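You operate a simulated robot arm through the tools that you are given. There is no shell and no other tool.

You run a simulated robot arm. Do the job below in one go: nothing can be reset, and whatever is moved stays where it is left.

## Task
Clamp the lot 3 dumbbell piece in the jig and mark its gauge lines.
Fine: clamp shut before the print, open after it; ink the marker first; one print, within 4 mm of the middle; marker back, shut the ink lid; the others stay unmarked. Set down upright: orange marker.

The check looks at the end state, three seconds after you hand in, the way a careful person would. Anything else that was tipped, shoved, dropped, spilled or broken makes it a failure. Lids that push on must go on centred and level and be pressed home; caps that screw on are set level and turned clockwise until they are tight.

## Robot
A 6-joint arm with a two-finger gripper, fixed in place. Base frame: the origin is at the foot of the arm, x ahead of it, y to its left, z up; the work surface is at about z = 85.6. Readings come in cm, degrees, newtons and seconds.
With the tool pointing down near the work surface it reaches from about 14 to 68 cm from the base axis. Its first joint turns from -66.0 to 66.0 degrees. Payload 2.45 kg.
The tool frame sits at the grasp point between the pads (the TCP): z along the fingers, y along the line on which they close. The tips reach 3 cm beyond it. Largest opening 10.6 cm; the body of the gripper starts 7.9 cm behind the TCP.
Orientation is that of the tool frame in the base frame, as a unit quaternion [x, y, z, w]. With the fingers straight down and closing along the base's y, the tool's x points along the base's -x, its y along +y and its z along -z.

## Interface
- The arm moves only by the tool move_arm. Its argument "steps" is a list of rows, each a list of 7 numbers: the opening, from 0 (shut) to 1 (fully open), then the shift along the tool's x, y, z in cm, then the turn, a rotation vector about the tool's x, y, z in degrees. In form: [[claw, dx, dy, dz, ax, ay, az], ...]. A call has 1 to 20 rows; each row shifts and turns the commanded pose from where the row before left it, along the tool's axes as they then stand. Rows are played at 5 a second. More than 5 cm and 8.6 degrees between two rows, or a gripper value outside its range, and nothing of the call is played. A pose out of reach is approached as far as the arm can. The call stops where the force on the tool passes 80 N (or 10 N more than at its start, if that is more) or the arm is blocked; 0.2 s more then pass. The fingers move at their own pace (about 15.3 cm/s each) and stop on an object; they squeeze with about 42 N. The grip force told is the motor's: it shows also when the fingers shut on nothing. Time passes only in rows, and 0.2 s behind the last, so rows that do not move let the fingers close. It gives the time, the measured TCP pose, the force on the tool (base axes), the opening and the grip force at its end, in the units of the frame above (readings bear some noise), with the torque about the TCP (base axes, N m) and any sound that the robot's microphone picked up, and new pictures: "pictures" is both (left out), scene, wrist or none.
- Cameras (640 x 400 px; columns grow to the right, rows downward): "scene" is fixed at [5.31, 40.86, 140.73]; the picture's right is [-0.80, -0.59, 0.00], its down [-0.32, 0.44, -0.84] and it looks along [0.50, -0.68, -0.54] (base axes); focal length 262 px, centre (320, 200). "wrist" rides on the gripper at [7.6, -0.2, -10.6] in the tool frame; the picture's right is [0.02, 1.00, 0.00], its down [-0.78, 0.02, -0.62] and it looks along [-0.62, 0.01, 0.78] (tool axes); focal length 247 px, centre (320, 200). There is no depth. A picture from a camera that has moved, and an enlarged one, comes with that camera's place and axes in the base frame and with its lens.
- zoom(camera, box): a new picture of the part [left, top, right, bottom] of that camera's present view, enlarged. The clock stands still meanwhile.
- job_done(): hands the job in; it is judged then, once.

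Nothing tells you positions but the pictures and the camera data. Unless the task says otherwise, let go and move clear before handing in.

The tools are called after "Emit:" as name(argument=value, ...) on one line, values as JSON. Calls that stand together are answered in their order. move_arm: Moves the arm, as the interface text tells. Its arguments: {"type":"object","properties":{"steps":{"type":"array","items":{"type":"array","items":{"type":"number"}}},"pictures":{"type":"string","enum":["both","scene","wrist","none"]}},"required":["steps"]} The other tools are called the same way: zoom (camera, box) takes an enlarged picture of a part of a camera's view; job_done () hands the job in.

At the start:

```text
clock: 0.0
tool_pos: [35.45, 5.19, 126.01]
orientation: [0.0, 1.0, -0.001, 0.0]
contact_force: [-0.8, 0.2, -0.5]
torque: [-0.02, -0.01, 0.02]
width: 10.6
grip_force: 0.1
```

scene: 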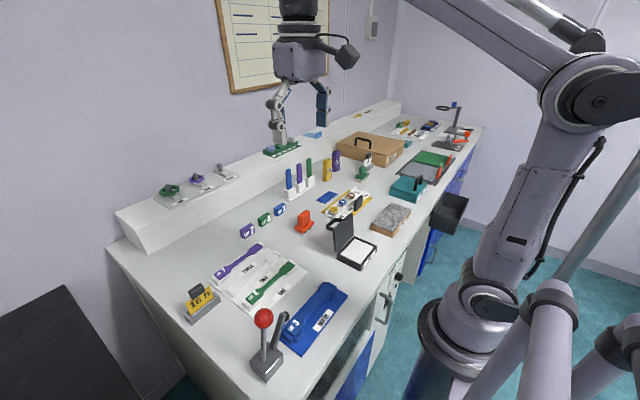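
wrist: 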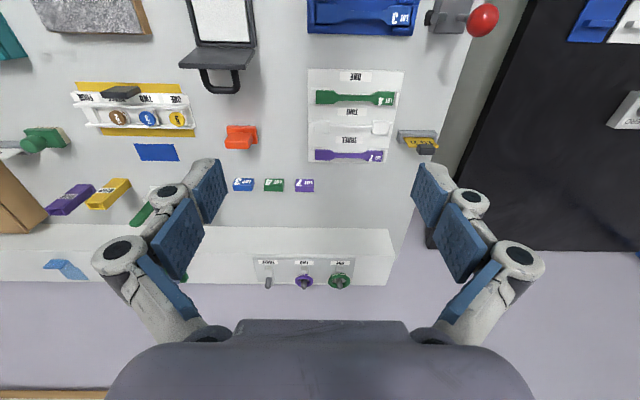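

I see a bench with dumbbell pieces in a rack (green, purple, blue), an orange marker, an ink pad with an open lid, a lever jig and other items. I'll zoom in to identify things before moving.

Emit:
zoom(camera="scene", box=[180, 230, 360, 390])

Emit:
zoom(camera="scene", box=[270, 130, 430, 270])

Emit:
zoom(camera="wrist", box=[290, 0, 510, 180])

Emit:
zoom(camera="wrist", box=[60, 0, 320, 200])

Emit:
zoom(camera="wrist", box=[220, 160, 420, 300])

```text
2.50 times, centred on (270, 310) of scene
camera zoom: at [5.31, 40.86, 140.73], right [-0.8, -0.59, 0.0], down [-0.32, 0.44, -0.84], along [0.5, -0.68, -0.54], focal length 656 px, centre (445, -75)
```

zoom: 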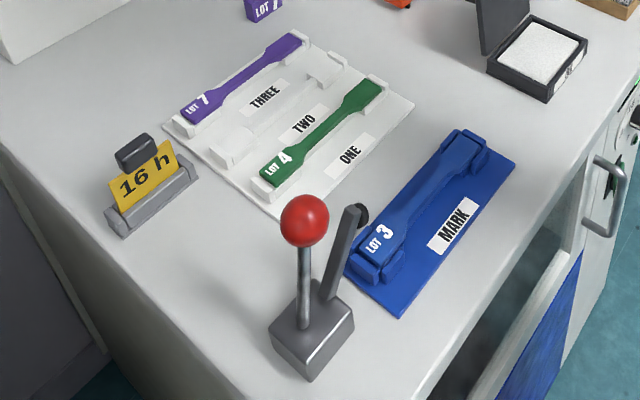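

```text
2.86 times, centred on (350, 200) of scene
camera zoom: at [5.31, 40.86, 140.73], right [-0.8, -0.59, 0.0], down [-0.32, 0.44, -0.84], along [0.5, -0.68, -0.54], focal length 750 px, centre (234, 200)
```

zoom: 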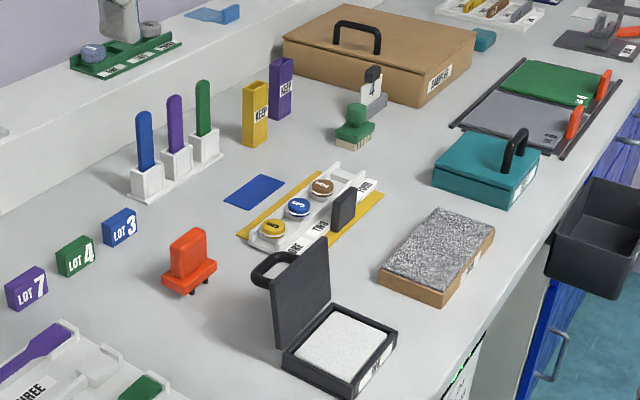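

```text
2.22 times, centred on (400, 90) of wrist
camera zoom: at [27.89, 5.03, 136.69], right [-0.02, 1.0, 0.0], down [0.78, 0.02, 0.62], along [0.62, 0.01, -0.78], focal length 549 px, centre (142, 444)
```

zoom: 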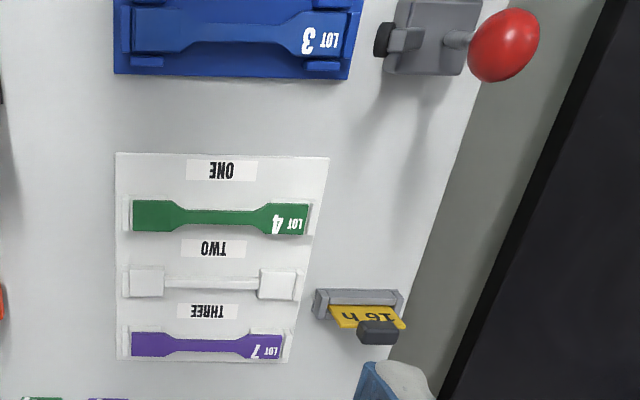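

```text
2.00 times, centred on (190, 100) of wrist
camera zoom: at [27.89, 5.03, 136.69], right [-0.02, 1.0, 0.0], down [0.78, 0.02, 0.62], along [0.62, 0.01, -0.78], focal length 494 px, centre (580, 400)
```

zoom: 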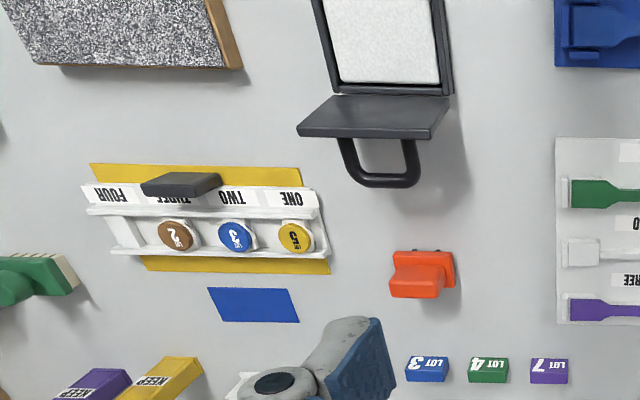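

```text
2.86 times, centred on (320, 230) of wrist
camera zoom: at [27.89, 5.03, 136.69], right [-0.02, 1.0, 0.0], down [0.78, 0.02, 0.62], along [0.62, 0.01, -0.78], focal length 706 px, centre (320, 114)
```

zoom: 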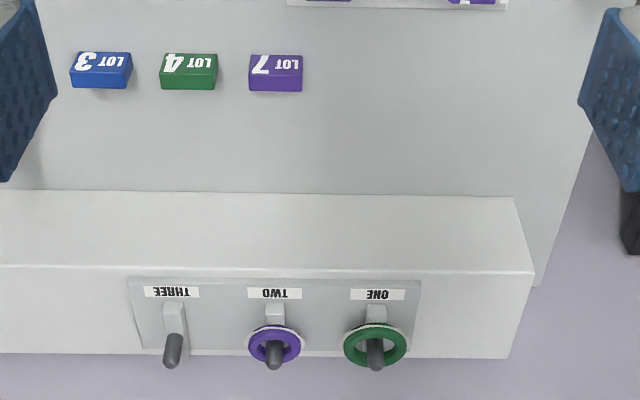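

The blue LOT 3 piece seems to lie already in the blue MARK jig, next to a red-ball lever. I'll look closer at the jig, lever, marker and ink pad.

Emit:
zoom(camera="scene", box=[240, 275, 360, 385])

Emit:
zoom(camera="scene", box=[285, 195, 385, 275])

Emit:
zoom(camera="wrist", box=[300, 0, 500, 60])

Emit:
zoom(camera="wrist", box=[170, 0, 290, 160])

Emit:
zoom(camera="scene", box=[210, 0, 350, 100])

```text
3.64 times, centred on (300, 330) of scene
camera zoom: at [5.31, 40.86, 140.73], right [-0.8, -0.59, 0.0], down [-0.32, 0.44, -0.84], along [0.5, -0.68, -0.54], focal length 955 px, centre (393, -273)
```

zoom: 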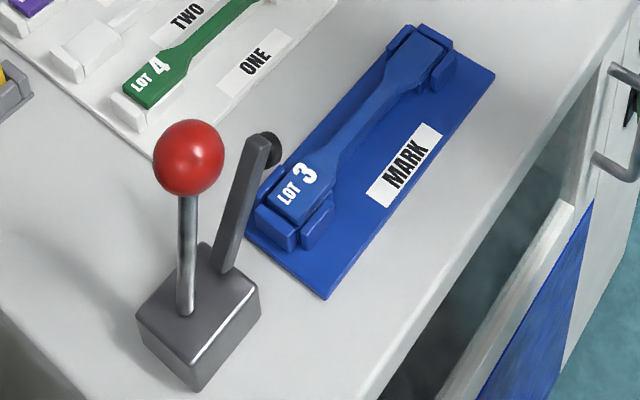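

```text
5.00 times, centred on (335, 235) of scene
camera zoom: at [5.31, 40.86, 140.73], right [-0.8, -0.59, 0.0], down [-0.32, 0.44, -0.84], along [0.5, -0.68, -0.54], focal length 1313 px, centre (245, 25)
```

zoom: 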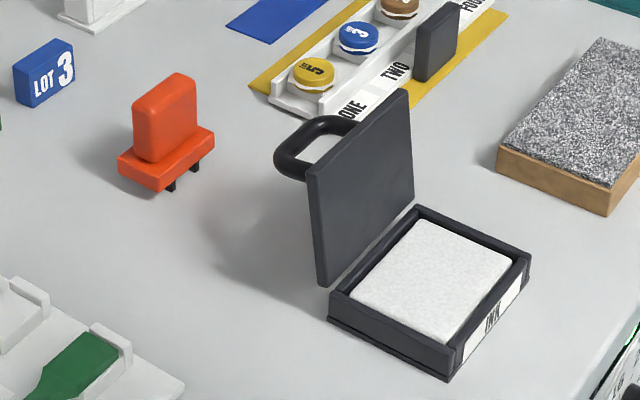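

```text
3.20 times, centred on (400, 30) of wrist
camera zoom: at [27.89, 5.03, 136.69], right [-0.02, 1.0, 0.0], down [0.78, 0.02, 0.62], along [0.62, 0.01, -0.78], focal length 790 px, centre (64, 744)
```

zoom: 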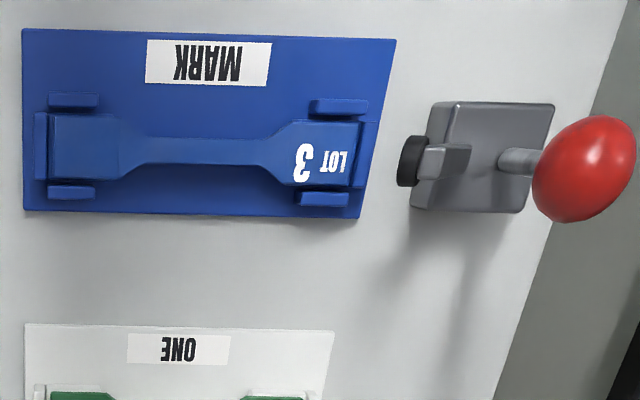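

```text
2.50 times, centred on (230, 80) of wrist
camera zoom: at [27.89, 5.03, 136.69], right [-0.02, 1.0, 0.0], down [0.78, 0.02, 0.62], along [0.62, 0.01, -0.78], focal length 617 px, centre (545, 500)
```

zoom: 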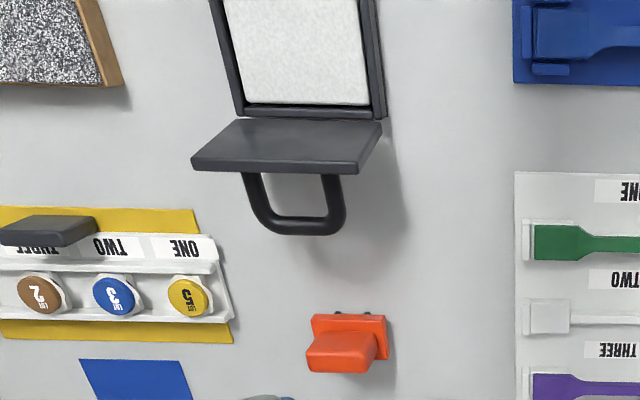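

```text
4.00 times, centred on (280, 50) of scene
camera zoom: at [5.31, 40.86, 140.73], right [-0.8, -0.59, 0.0], down [-0.32, 0.44, -0.84], along [0.5, -0.68, -0.54], focal length 1050 px, centre (480, 800)
```

zoom: 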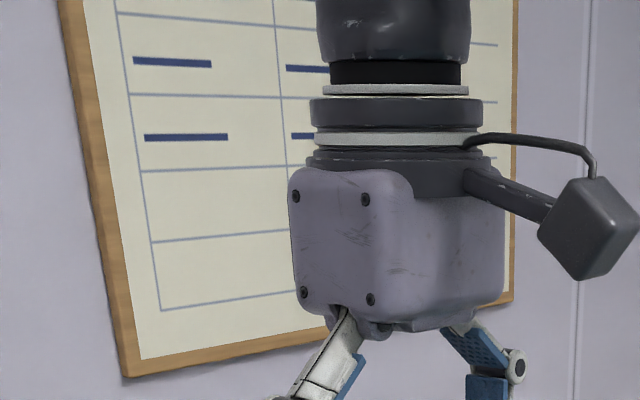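

The blue LOT 3 piece lies in the blue MARK jig (about x 29, y 11). The lever block with its red ball is at about (29, 26), the orange marker at about (50, -12) and the ink pad at about (30, -11). I'll move closer over the jig to see how the clamp lever works.

Emit:
move_arm(steps=[[1, 2.6, 1.8, 2.3, 0, 0, 0], [1, 2.6, 1.8, 2.3, 0, 0, 0], [1, 2.6, 1.8, 2.3, 0, 0, 0], [1, 2.6, 1.8, 2.3, 0, 0, 0], [1, 2.6, 1.8, 2.3, 0, 0, 0], [1, 2.4, 1.8, 2.3, 0, 0, 0]])

```text
clock: 1.4
tool_pos: [19.96, 16.05, 112.04]
orientation: [0.0, 1.0, 0.0, 0.0]
contact_force: [-0.4, 0.3, 1.5]
torque: [0.0, -0.03, -0.02]
width: 10.59
grip_force: 0.0
camera wrist: at [12.21, 15.91, 122.75], right [-0.02, 1.0, 0.0], down [0.78, 0.02, 0.62], along [0.62, 0.01, -0.78], focal length 247 px, centre (320, 200)
```

scene: 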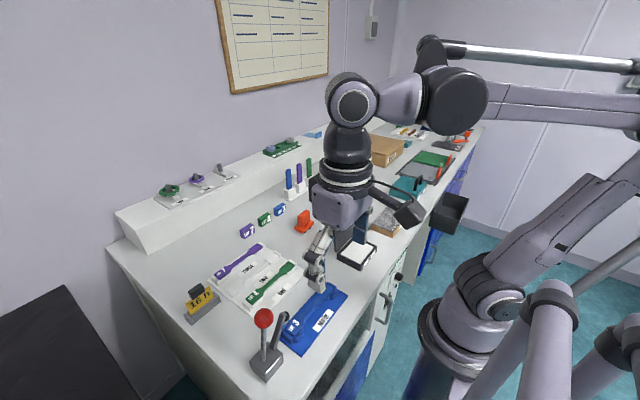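
wrist: 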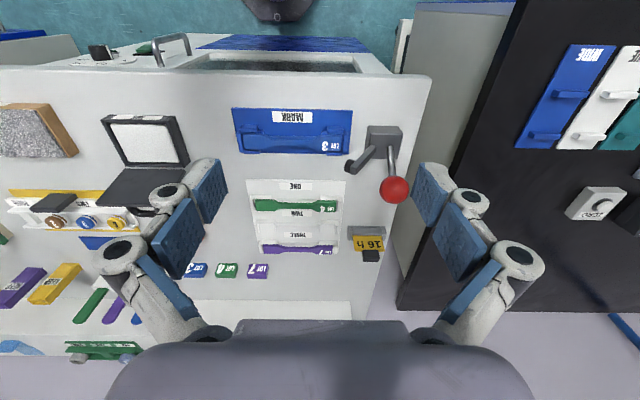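

The lever and clamp arm are visible now; I'll zoom in on them.

Emit:
zoom(camera="wrist", box=[330, 100, 430, 220])

Emit:
zoom(camera="wrist", box=[220, 90, 370, 180])

Emit:
zoom(camera="scene", box=[240, 275, 360, 385])

```text
3.33 times, centred on (380, 160) of wrist
camera zoom: at [12.21, 15.91, 122.75], right [-0.02, 1.0, 0.0], down [0.78, 0.02, 0.62], along [0.62, 0.01, -0.78], focal length 823 px, centre (120, 333)
```

zoom: 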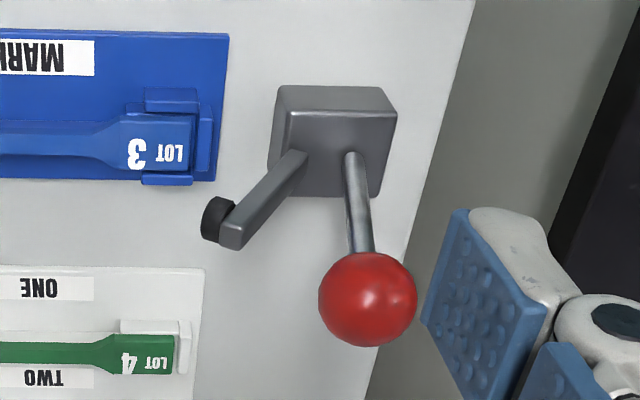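

```text
4.27 times, centred on (295, 135) of wrist
camera zoom: at [12.21, 15.91, 122.75], right [-0.02, 1.0, 0.0], down [0.78, 0.02, 0.62], along [0.62, 0.01, -0.78], focal length 1054 px, centre (427, 477)
```

zoom: 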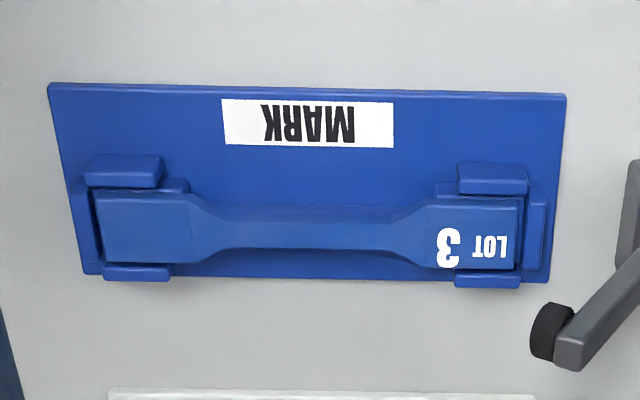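

```text
3.64 times, centred on (300, 330) of scene
camera zoom: at [5.31, 40.86, 140.73], right [-0.8, -0.59, 0.0], down [-0.32, 0.44, -0.84], along [0.5, -0.68, -0.54], focal length 955 px, centre (393, -273)
```

zoom: 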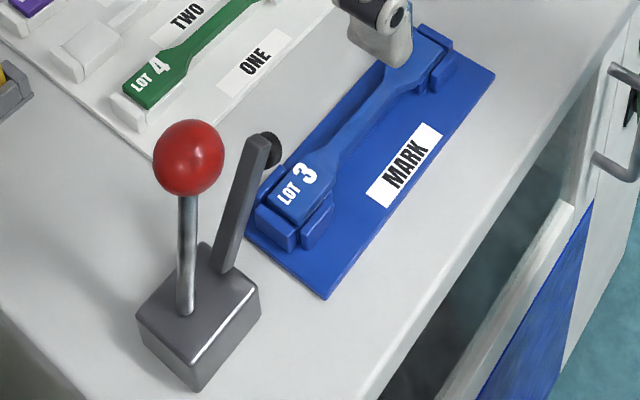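

The ball comes out at about (29.0, 24.9, 99.4). I'll straddle it with the fingers and nudge gently to learn which way closes the clamp.

Emit:
move_arm(steps=[[0.6, -2.28, 2.21, 1.5, 0, 0, 0], [0.6, -2.28, 2.21, 1.5, 0, 0, 0], [0.6, -2.28, 2.21, 1.5, 0, 0, 0], [0.6, -2.28, 2.21, 1.5, 0, 0, 0], [0.6, 0, 0, 0, 0, 0, 0]])

Emit:
zoom(camera="scene", box=[200, 220, 360, 390])

```text
clock: 2.6
tool_pos: [29.31, 24.92, 105.9]
orientation: [0.0, 1.0, 0.0, 0.0]
contact_force: [-0.5, -1.0, 0.2]
torque: [-0.01, 0.02, -0.03]
width: 6.4
grip_force: 0.0
camera wrist: at [21.71, 24.83, 116.66], right [-0.02, 1.0, 0.0], down [0.78, 0.02, 0.62], along [0.62, 0.01, -0.78], focal length 247 px, centre (320, 200)
```

scene: 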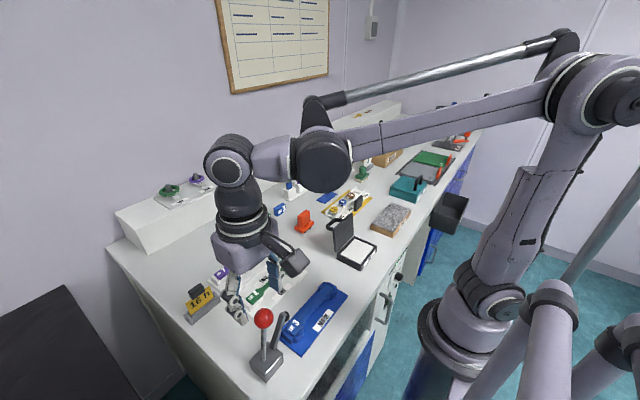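
wrist: 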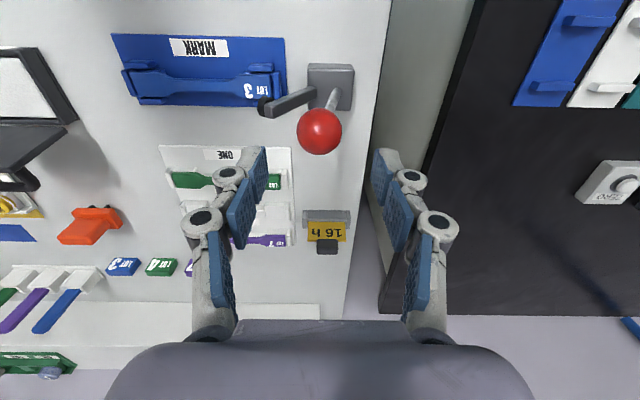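

```text
2.35 times, centred on (280, 305) of scene
camera zoom: at [5.31, 40.87, 140.73], right [-0.8, -0.59, 0.0], down [-0.32, 0.44, -0.84], along [0.5, -0.68, -0.54], focal length 618 px, centre (414, -47)
```

zoom: 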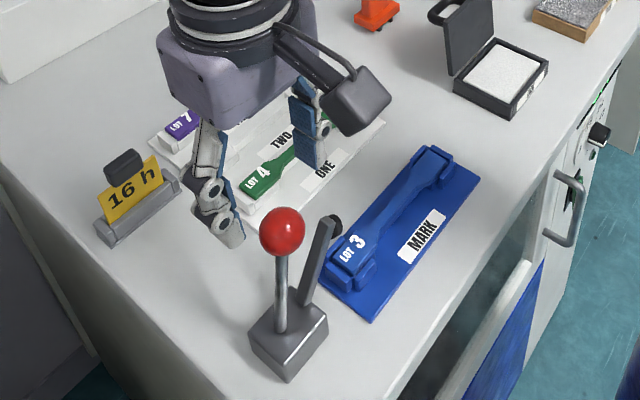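

The ball sits right between the fingertips. I'll lower to straddle it.

Emit:
move_arm(steps=[[0.6, 0.25, 0, 2.5, 0, 0, 0], [0.6, 0, 0, 2.5, 0, 0, 0], [0.6, 0, 0, 0, 0, 0, 0]])

Emit:
zoom(camera="scene", box=[220, 270, 340, 390])

```text
clock: 3.4
tool_pos: [29.13, 24.95, 100.94]
orientation: [0.0, 1.0, 0.0, -0.001]
contact_force: [-1.2, 0.1, -0.2]
torque: [0.02, 0.01, 0.0]
width: 6.33
grip_force: 0.0
camera wrist: at [21.5, 24.79, 111.71], right [-0.02, 1.0, 0.0], down [0.78, 0.02, 0.62], along [0.62, 0.01, -0.78], focal length 247 px, centre (320, 200)
```

scene: 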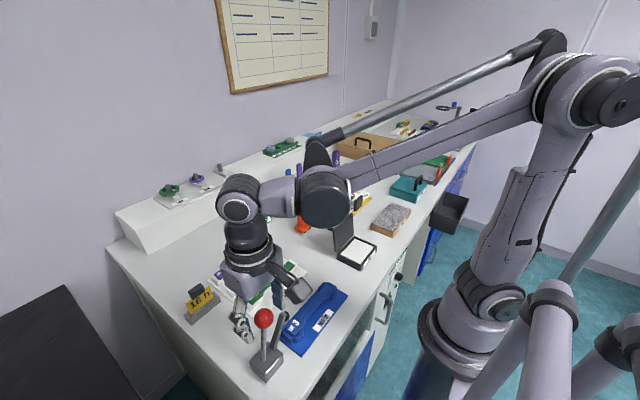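
wrist: 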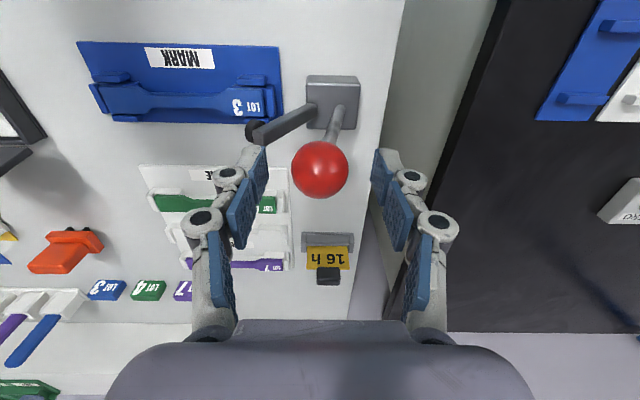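

```text
3.33 times, centred on (280, 330) of scene
camera zoom: at [5.31, 40.86, 140.73], right [-0.8, -0.59, 0.0], down [-0.32, 0.44, -0.84], along [0.5, -0.68, -0.54], focal length 875 px, centre (453, -233)
```

zoom: 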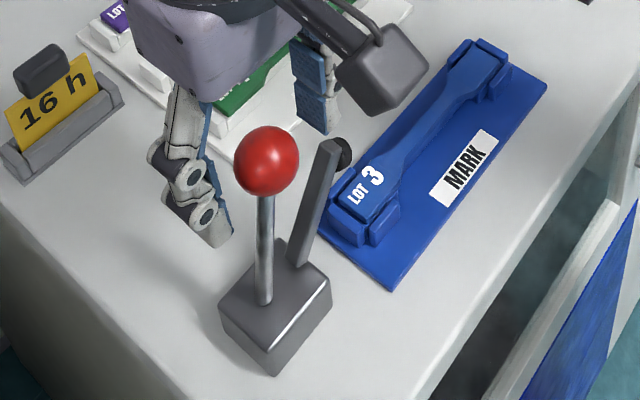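

The fingers straddle the ball. I'll nudge slowly toward -y and watch whether the lever yields.

Emit:
move_arm(steps=[[0.6, 0, -0.5, 0, 0, 0, 0], [0.6, 0, -0.5, 0, 0, 0, 0], [0.6, 0, -0.4, 0, 0, 0, 0], [0.6, 0, -0.4, 0, 0, 0, 0], [0.6, 0, -0.3, 0, 0, 0, 0], [0.6, 0, 0, 0, 0, 0, 0]])

Emit:
zoom(camera="scene", box=[220, 270, 340, 390])

```text
clock: 4.8
tool_pos: [28.86, 22.89, 101.08]
orientation: [0.0, 1.0, 0.002, 0.0]
contact_force: [1.4, 18.7, -6.6]
torque: [0.08, -0.04, -0.04]
width: 7.29
grip_force: 6.9
camera wrist: at [21.3, 22.69, 111.86], right [-0.02, 1.0, 0.0], down [0.78, 0.02, 0.62], along [0.62, 0.02, -0.78], focal length 247 px, centre (320, 200)
```

scene: 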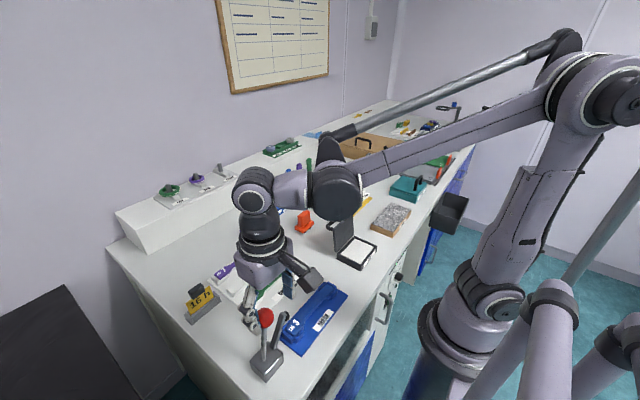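
wrist: 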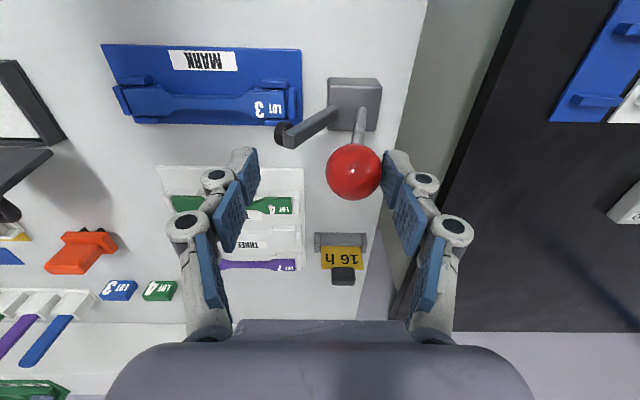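

```text
3.33 times, centred on (280, 330) of scene
camera zoom: at [5.32, 40.92, 140.71], right [-0.8, -0.59, 0.0], down [-0.32, 0.44, -0.84], along [0.5, -0.68, -0.54], focal length 875 px, centre (453, -233)
```

zoom: 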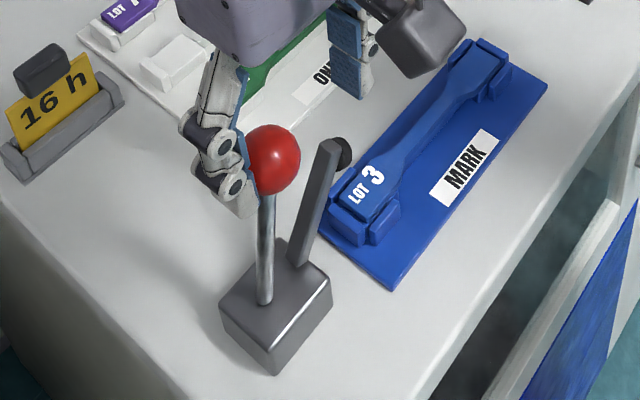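

Toward -y is blocked: the ball did not move and the fingers were forced open. I'll go back and try toward +y.

Emit:
move_arm(steps=[[0.6, 0, 0.7, 0, 0, 0, 0], [0.6, 0, 0.7, 0, 0, 0, 0], [0.6, 0, 0.7, 0, 0, 0, 0], [0.6, 0, 0.5, 0, 0, 0, 0], [0.6, 0, 0.5, 0, 0, 0, 0], [0.6, 0, 0.5, 0, 0, 0, 0], [0.6, 0, 0.5, 0, 0, 0, 0], [0.6, 0, 0, 0, 0, 0, 0]])

Emit:
zoom(camera="scene", box=[220, 270, 340, 390])

```text
clock: 6.6
tool_pos: [29.06, 26.86, 101.26]
orientation: [0.0, 1.0, 0.0, 0.0]
contact_force: [-0.7, -2.3, 1.1]
torque: [-0.04, 0.02, -0.02]
width: 6.59
grip_force: 1.5
camera wrist: at [21.51, 26.74, 111.93], right [-0.02, 1.0, 0.0], down [0.78, 0.02, 0.62], along [0.62, 0.01, -0.78], focal length 247 px, centre (320, 200)
```

scene: 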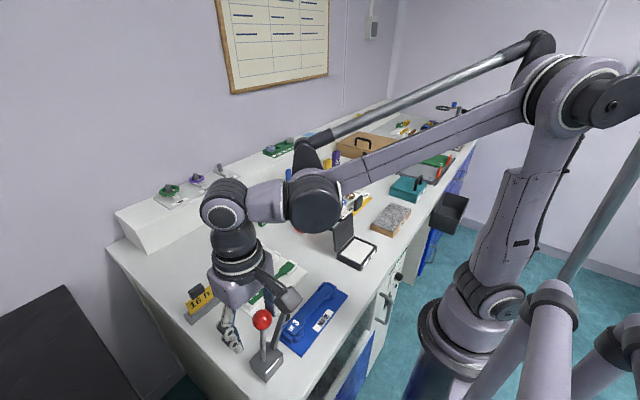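
wrist: 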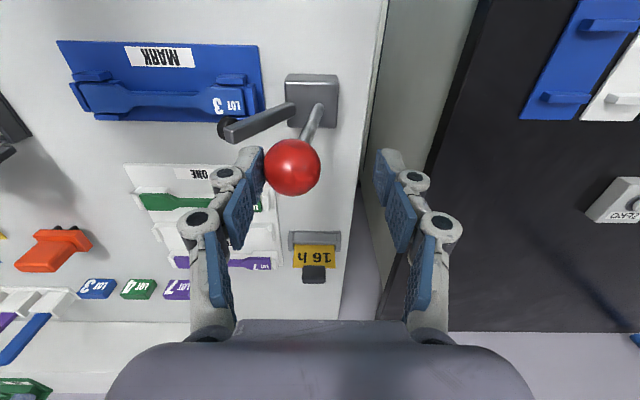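

```text
3.33 times, centred on (280, 330) of scene
camera zoom: at [5.3, 40.85, 140.74], right [-0.8, -0.59, 0.0], down [-0.32, 0.44, -0.84], along [0.5, -0.68, -0.54], focal length 875 px, centre (453, -233)
```

zoom: 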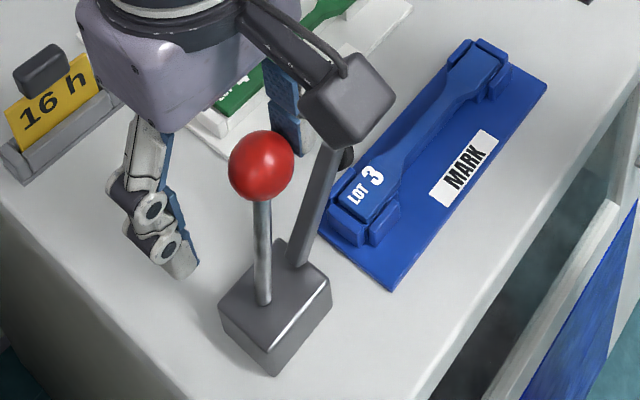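

Pushing toward +y moves the lever with little force. I'll narrow the straddle and swing the lever outward along its arc, turning the tool with it.

Emit:
move_arm(steps=[[0.45, 0, 0, 0, 0, 0, 0], [0.45, 0, 1.33, 0.07, 6, 0, 0], [0.45, 0, 1.33, 0.07, 6, 0, 0], [0.45, 0, 1.33, 0.07, 6, 0, 0], [0.45, 0, 1.33, 0.07, 6, 0, 0], [0.45, 0, 0, 0, 0, 0, 0]])

Emit:
zoom(camera="scene", box=[220, 270, 340, 390])

```text
clock: 8.0
tool_pos: [28.86, 31.87, 99.84]
orientation: [0.0, 0.978, -0.208, -0.001]
contact_force: [0.1, -0.2, 0.0]
torque: [0.01, 0.02, 0.02]
width: 4.78
grip_force: 0.0
camera wrist: at [21.34, 36.14, 109.82], right [-0.02, 0.91, -0.41], down [0.78, 0.27, 0.56], along [0.62, -0.31, -0.72], focal length 247 px, centre (320, 200)
```

scene: 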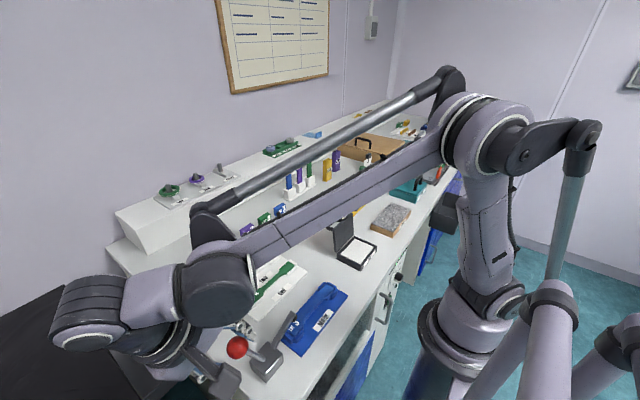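
wrist: 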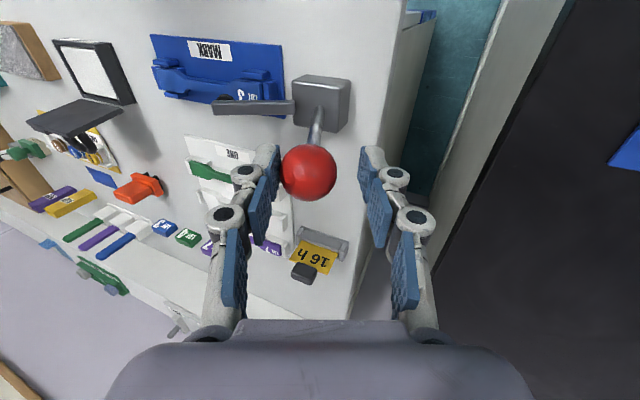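

```text
3.33 times, centred on (280, 330) of scene
camera zoom: at [5.3, 40.87, 140.73], right [-0.8, -0.59, 0.0], down [-0.32, 0.44, -0.84], along [0.5, -0.68, -0.54], focal length 875 px, centre (453, -233)
```

zoom: 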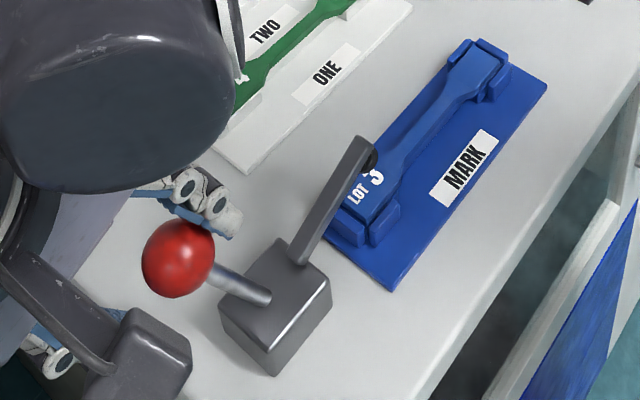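

The lever moves freely and the clamp arm swings down over the LOT 3 end. I'll keep pushing along the arc without tilting further.

Emit:
move_arm(steps=[[0.45, 0, 0.95, 0.05, 0, 0, 0], [0.45, 0, 0.95, 0.05, 0, 0, 0], [0.45, 0, 0.95, 0.05, 0, 0, 0], [0.45, 0, 0.7, 0.2, 0, 0, 0], [0.45, 0, 0, 0, 0, 0, 0]])

Emit:
zoom(camera="scene", box=[220, 270, 340, 390])

Emit:
zoom(camera="wrist", box=[150, 20, 410, 220])

```text
clock: 9.2
tool_pos: [28.9, 35.07, 98.21]
orientation: [0.0, 0.978, -0.207, 0.0]
contact_force: [0.1, 1.8, -1.6]
torque: [0.05, 0.02, 0.01]
width: 4.89
grip_force: 0.9
camera wrist: at [21.31, 39.35, 108.13], right [-0.02, 0.91, -0.41], down [0.78, 0.27, 0.56], along [0.62, -0.31, -0.72], focal length 247 px, centre (320, 200)
```

scene: 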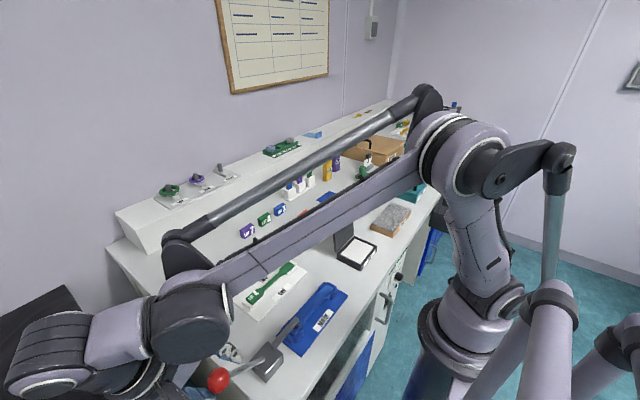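
wrist: 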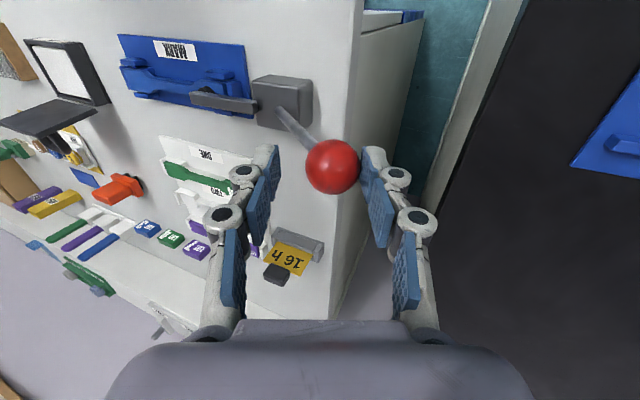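

```text
3.33 times, centred on (280, 330) of scene
camera zoom: at [5.31, 40.87, 140.73], right [-0.8, -0.59, 0.0], down [-0.32, 0.44, -0.84], along [0.5, -0.68, -0.54], focal length 875 px, centre (453, -233)
```

zoom: 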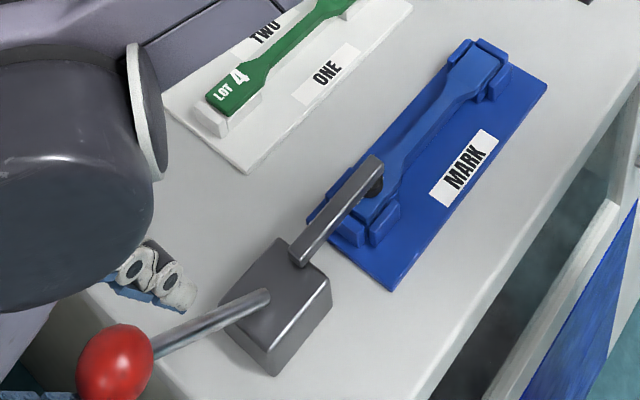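

```text
2.00 times, centred on (280, 120) of wrist
camera zoom: at [21.31, 39.35, 108.13], right [-0.02, 0.91, -0.41], down [0.78, 0.27, 0.56], along [0.62, -0.31, -0.72], focal length 494 px, centre (400, 360)
```

zoom: 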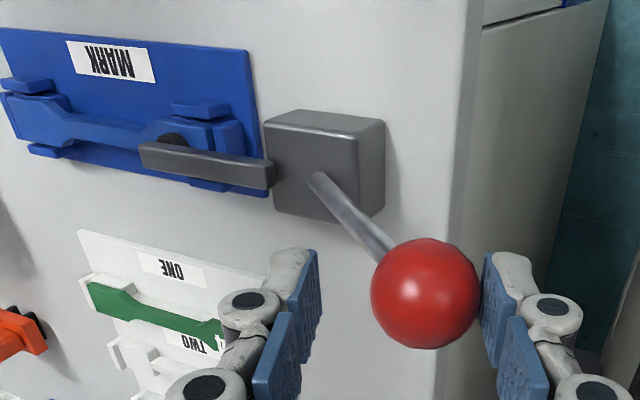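

The lever passed its balance point and now leans on the outer finger on its way shut. I'll follow it outward so it can settle, then press it home.

Emit:
move_arm(steps=[[0.55, 0, 0.4, 0.15, 0, 0, 0], [0.65, 0, 0.4, 0.2, 0, 0, 0], [0.65, 0, 0.5, 0.3, 0, 0, 0], [0.65, 0, 0.5, 0.3, 0, 0, 0], [0.65, 0, 0, 0, 0, 0, 0]])

Emit:
zoom(camera="scene", box=[220, 270, 340, 390])

Emit:
zoom(camera="wrist", box=[150, 20, 410, 220])

```text
clock: 10.4
tool_pos: [28.86, 36.28, 96.7]
orientation: [0.0, 0.978, -0.208, 0.0]
contact_force: [-0.7, 0.0, -0.6]
torque: [-0.01, 0.01, -0.02]
width: 6.91
grip_force: 0.1
camera wrist: at [21.38, 40.45, 106.55], right [-0.02, 0.91, -0.41], down [0.78, 0.27, 0.56], along [0.62, -0.31, -0.72], focal length 247 px, centre (320, 200)
```

scene: 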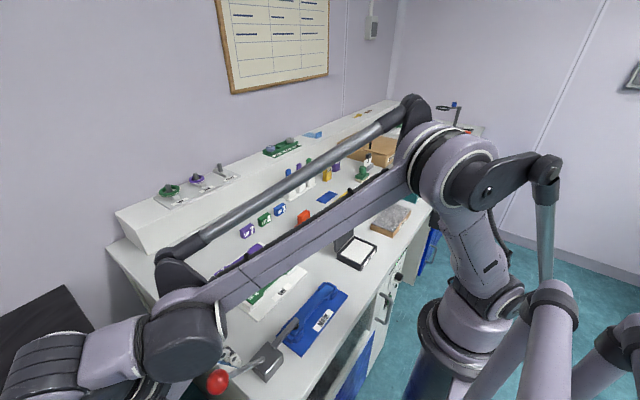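
wrist: 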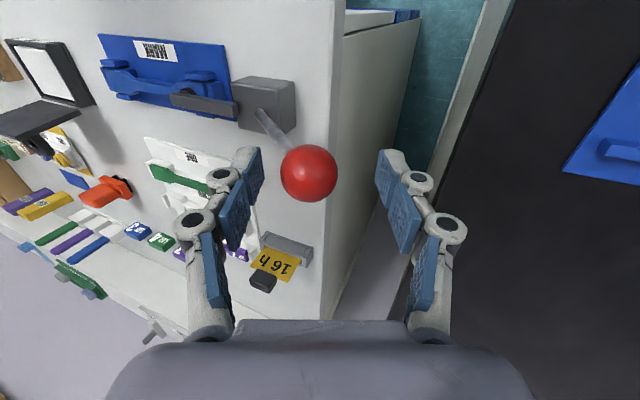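

```text
3.33 times, centred on (280, 330) of scene
camera zoom: at [5.31, 40.86, 140.73], right [-0.8, -0.59, 0.0], down [-0.32, 0.44, -0.84], along [0.5, -0.68, -0.54], focal length 875 px, centre (453, -233)
```

zoom: 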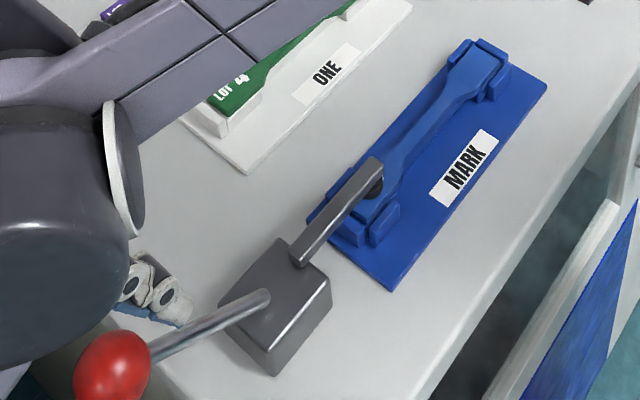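

```text
2.00 times, centred on (280, 120) of wrist
camera zoom: at [21.38, 40.45, 106.55], right [-0.02, 0.91, -0.41], down [0.78, 0.27, 0.56], along [0.62, -0.31, -0.72], focal length 494 px, centre (400, 360)
```

zoom: 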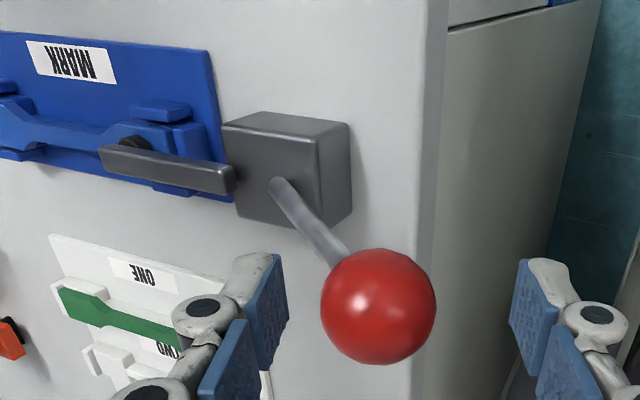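

The lever rests at about 47° without support, and the pad lies on the LOT 3 tab. I'll press it a little further to check that it is fully home.

Emit:
move_arm(steps=[[0.45, 0, 0, 0, 0, 0, 0], [0.45, 0, 0.3, 0.05, 0, 0, 0], [0.45, 0, 0.4, 0.1, 0, 0, 0], [0.45, 0, 0.4, 0.1, 0, 0, 0], [0.45, 0, 0, 0, 0, 0, 0]])

Emit:
zoom(camera="scene", box=[220, 270, 340, 390])

Emit:
zoom(camera="wrist", box=[150, 20, 410, 220])

```text
clock: 11.6
tool_pos: [28.98, 37.04, 96.11]
orientation: [0.002, 0.978, -0.21, 0.0]
contact_force: [1.6, -27.0, 1.8]
torque: [-0.06, -0.01, 0.09]
width: 6.2
grip_force: 10.4
camera wrist: at [21.43, 41.27, 106.01], right [-0.02, 0.91, -0.41], down [0.78, 0.27, 0.56], along [0.62, -0.31, -0.72], focal length 247 px, centre (320, 200)
```

scene: 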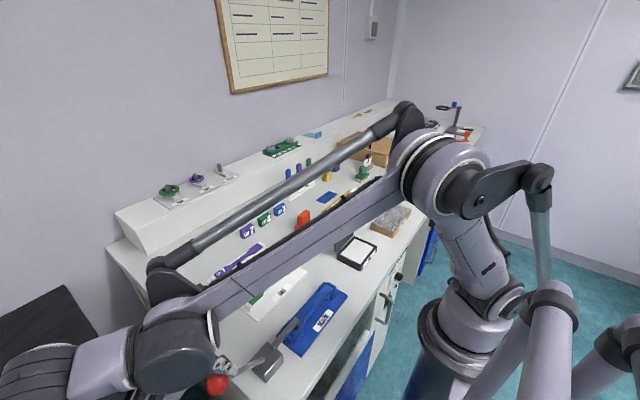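
wrist: 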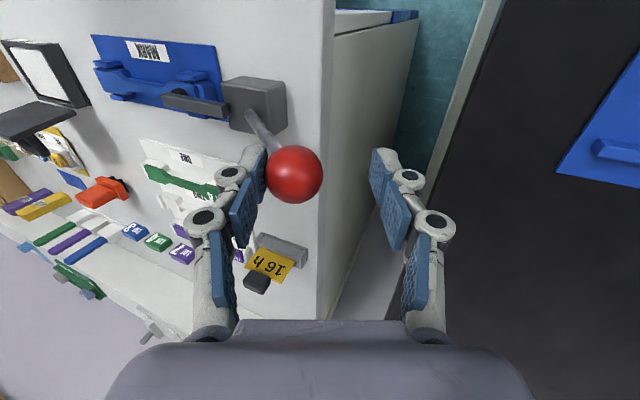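

```text
3.33 times, centred on (280, 330) of scene
camera zoom: at [5.31, 40.79, 140.76], right [-0.8, -0.59, 0.0], down [-0.32, 0.44, -0.84], along [0.5, -0.68, -0.54], focal length 875 px, centre (453, -233)
```

zoom: 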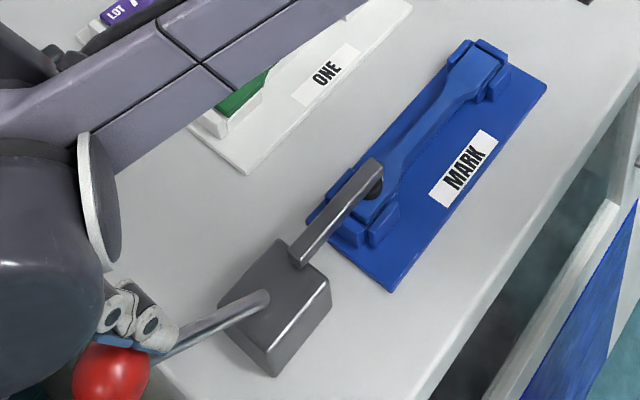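

```text
2.00 times, centred on (280, 120) of wrist
camera zoom: at [21.43, 41.27, 106.01], right [-0.02, 0.91, -0.41], down [0.78, 0.27, 0.56], along [0.62, -0.31, -0.72], focal length 494 px, centre (400, 360)
```

zoom: 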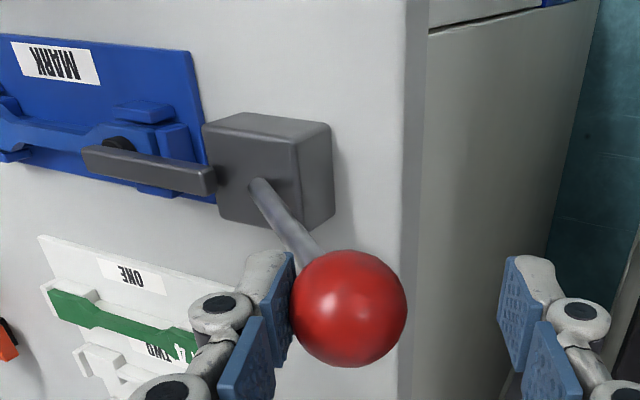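

The lever is against its stop (27 N, no motion), so the clamp is shut. I'll back off upward and straighten the tool.

Emit:
move_arm(steps=[[0.65, 0, -0.7, 0, 0, 0, 0], [0.65, 0, 0, -4, 0, 0, 0], [0.65, 0, 0, -4, 0, 0, 0], [0.65, 0, -3, -1, -6, 0, 0], [0.65, 0, -3, -1, -6, 0, 0], [0.65, 0, -3, -1, -6, 0, 0], [0.65, 0, -3, -1, -6, 0, 0], [0.65, 0, 0, 0, 0, 0, 0]])

Emit:
zoom(camera="scene", box=[220, 270, 340, 390])

```text
clock: 13.4
tool_pos: [28.69, 29.31, 110.42]
orientation: [0.0, 1.0, 0.0, 0.001]
contact_force: [-0.9, -0.1, 0.1]
torque: [0.0, 0.0, 0.02]
width: 6.89
grip_force: 0.1
camera wrist: at [21.15, 29.19, 121.16], right [-0.02, 1.0, 0.0], down [0.78, 0.02, 0.62], along [0.62, 0.01, -0.78], focal length 247 px, centre (320, 200)
```

scene: 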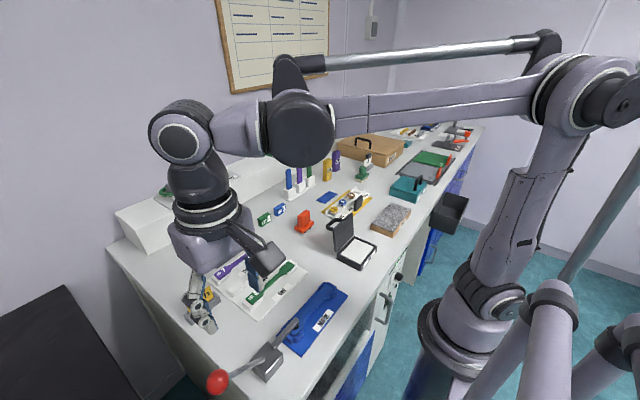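
wrist: 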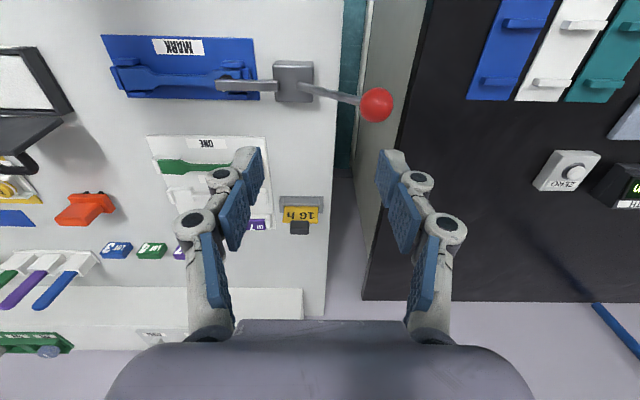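

```text
3.33 times, centred on (280, 330) of scene
camera zoom: at [5.31, 40.86, 140.73], right [-0.8, -0.59, 0.0], down [-0.32, 0.44, -0.84], along [0.5, -0.68, -0.54], focal length 875 px, centre (453, -233)
```

zoom: 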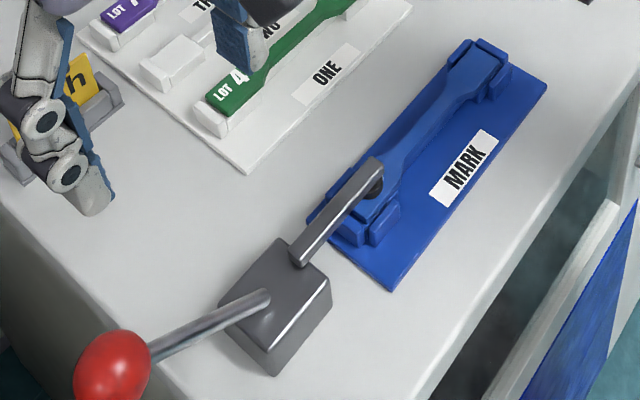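

The clamp stays shut by itself. Next I'll move over to look at the orange marker and the ink pad.

Emit:
move_arm(steps=[[0.65, -1.33, -4.1, 0.1, 0, 0, 0], [0.65, -1.33, -4.1, 0.1, 0, 0, 0], [0.65, -1.33, -4.1, 0.1, 0, 0, 0], [0.65, -1.33, -4.1, 0.1, 0, 0, 0], [0.65, -1.33, -4.1, 0.1, 0, 0, 0], [0.65, -1.33, -4.1, 0.1, 0, 0, 0], [0.65, -1.33, -4.1, 0.1, 0, 0, 0], [0.65, -1.33, -4.1, 0.1, 0, 0, 0], [0.65, -1.33, -4.1, 0.1, 0, 0, 0], [0.65, -1.33, -4.1, 0.1, 0, 0, 0], [0.65, 0, 0, 0, 0, 0, 0]])

Emit:
zoom(camera="wrist", box=[270, 80, 390, 180])

Emit:
zoom(camera="scene", box=[280, 195, 350, 245])

Emit:
zoom(camera="scene", box=[320, 205, 390, 275])

```text
clock: 15.8
tool_pos: [41.97, -11.94, 109.54]
orientation: [0.0, 1.0, 0.0, 0.0]
contact_force: [0.5, 0.5, 0.7]
torque: [-0.01, 0.01, 0.04]
width: 6.89
grip_force: 0.1
camera wrist: at [34.39, -11.98, 120.29], right [-0.02, 1.0, 0.0], down [0.78, 0.02, 0.62], along [0.62, 0.01, -0.78], focal length 247 px, centre (320, 200)
```

scene: 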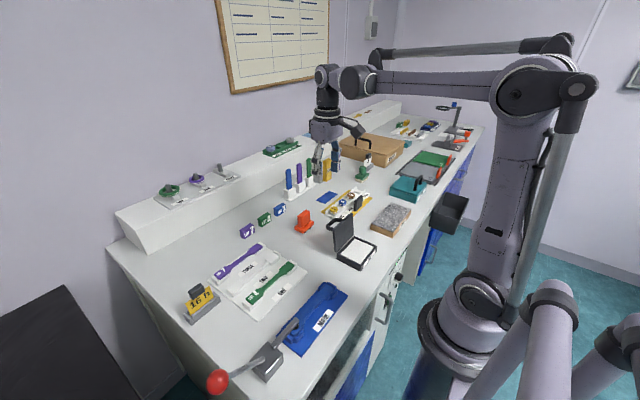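
wrist: 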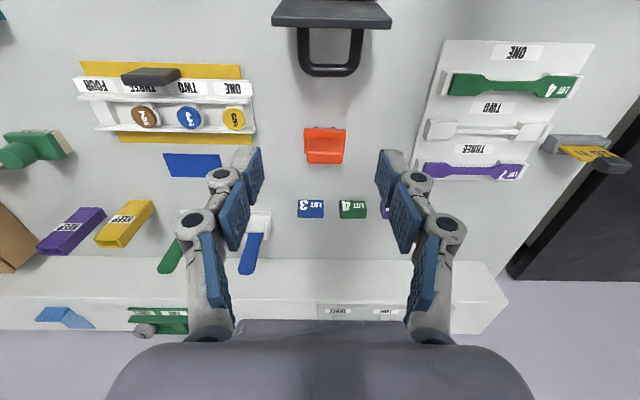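

```text
4.00 times, centred on (330, 130) of wrist
camera zoom: at [34.39, -11.98, 120.29], right [-0.02, 1.0, 0.0], down [0.78, 0.02, 0.62], along [0.62, 0.01, -0.78], focal length 988 px, centre (280, 480)
```

zoom: 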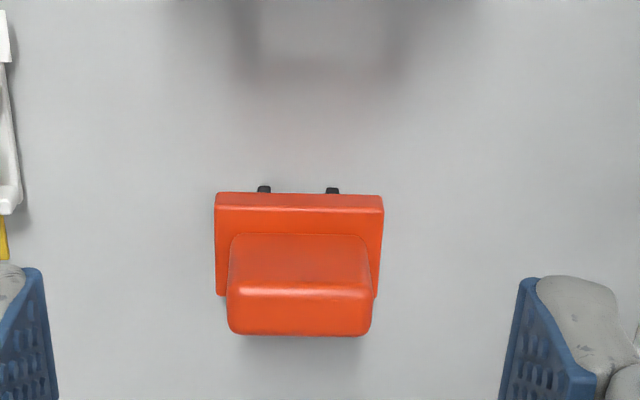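

```text
8.00 times, centred on (315, 220) of scene
camera zoom: at [5.31, 40.86, 140.73], right [-0.8, -0.59, 0.0], down [-0.32, 0.44, -0.84], along [0.5, -0.68, -0.54], focal length 2100 px, centre (360, 40)
```

zoom: 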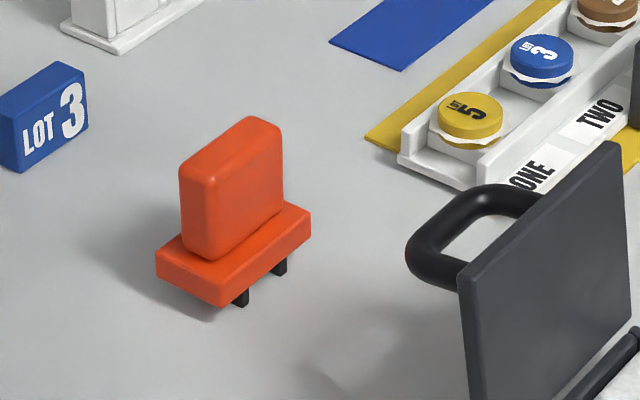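

```text
5.71 times, centred on (355, 240) of scene
camera zoom: at [5.31, 40.86, 140.73], right [-0.8, -0.59, 0.0], down [-0.32, 0.44, -0.84], along [0.5, -0.68, -0.54], focal length 1500 px, centre (120, -29)
```

zoom: 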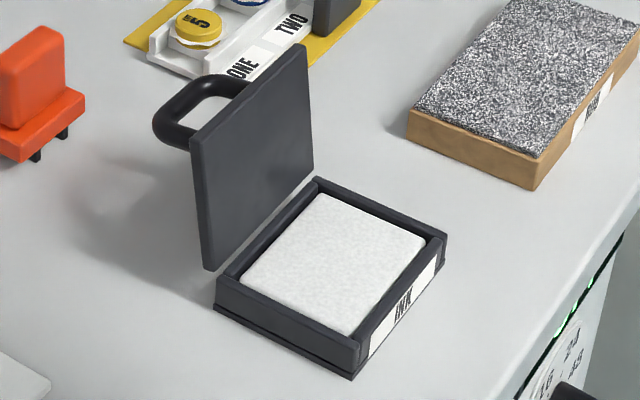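

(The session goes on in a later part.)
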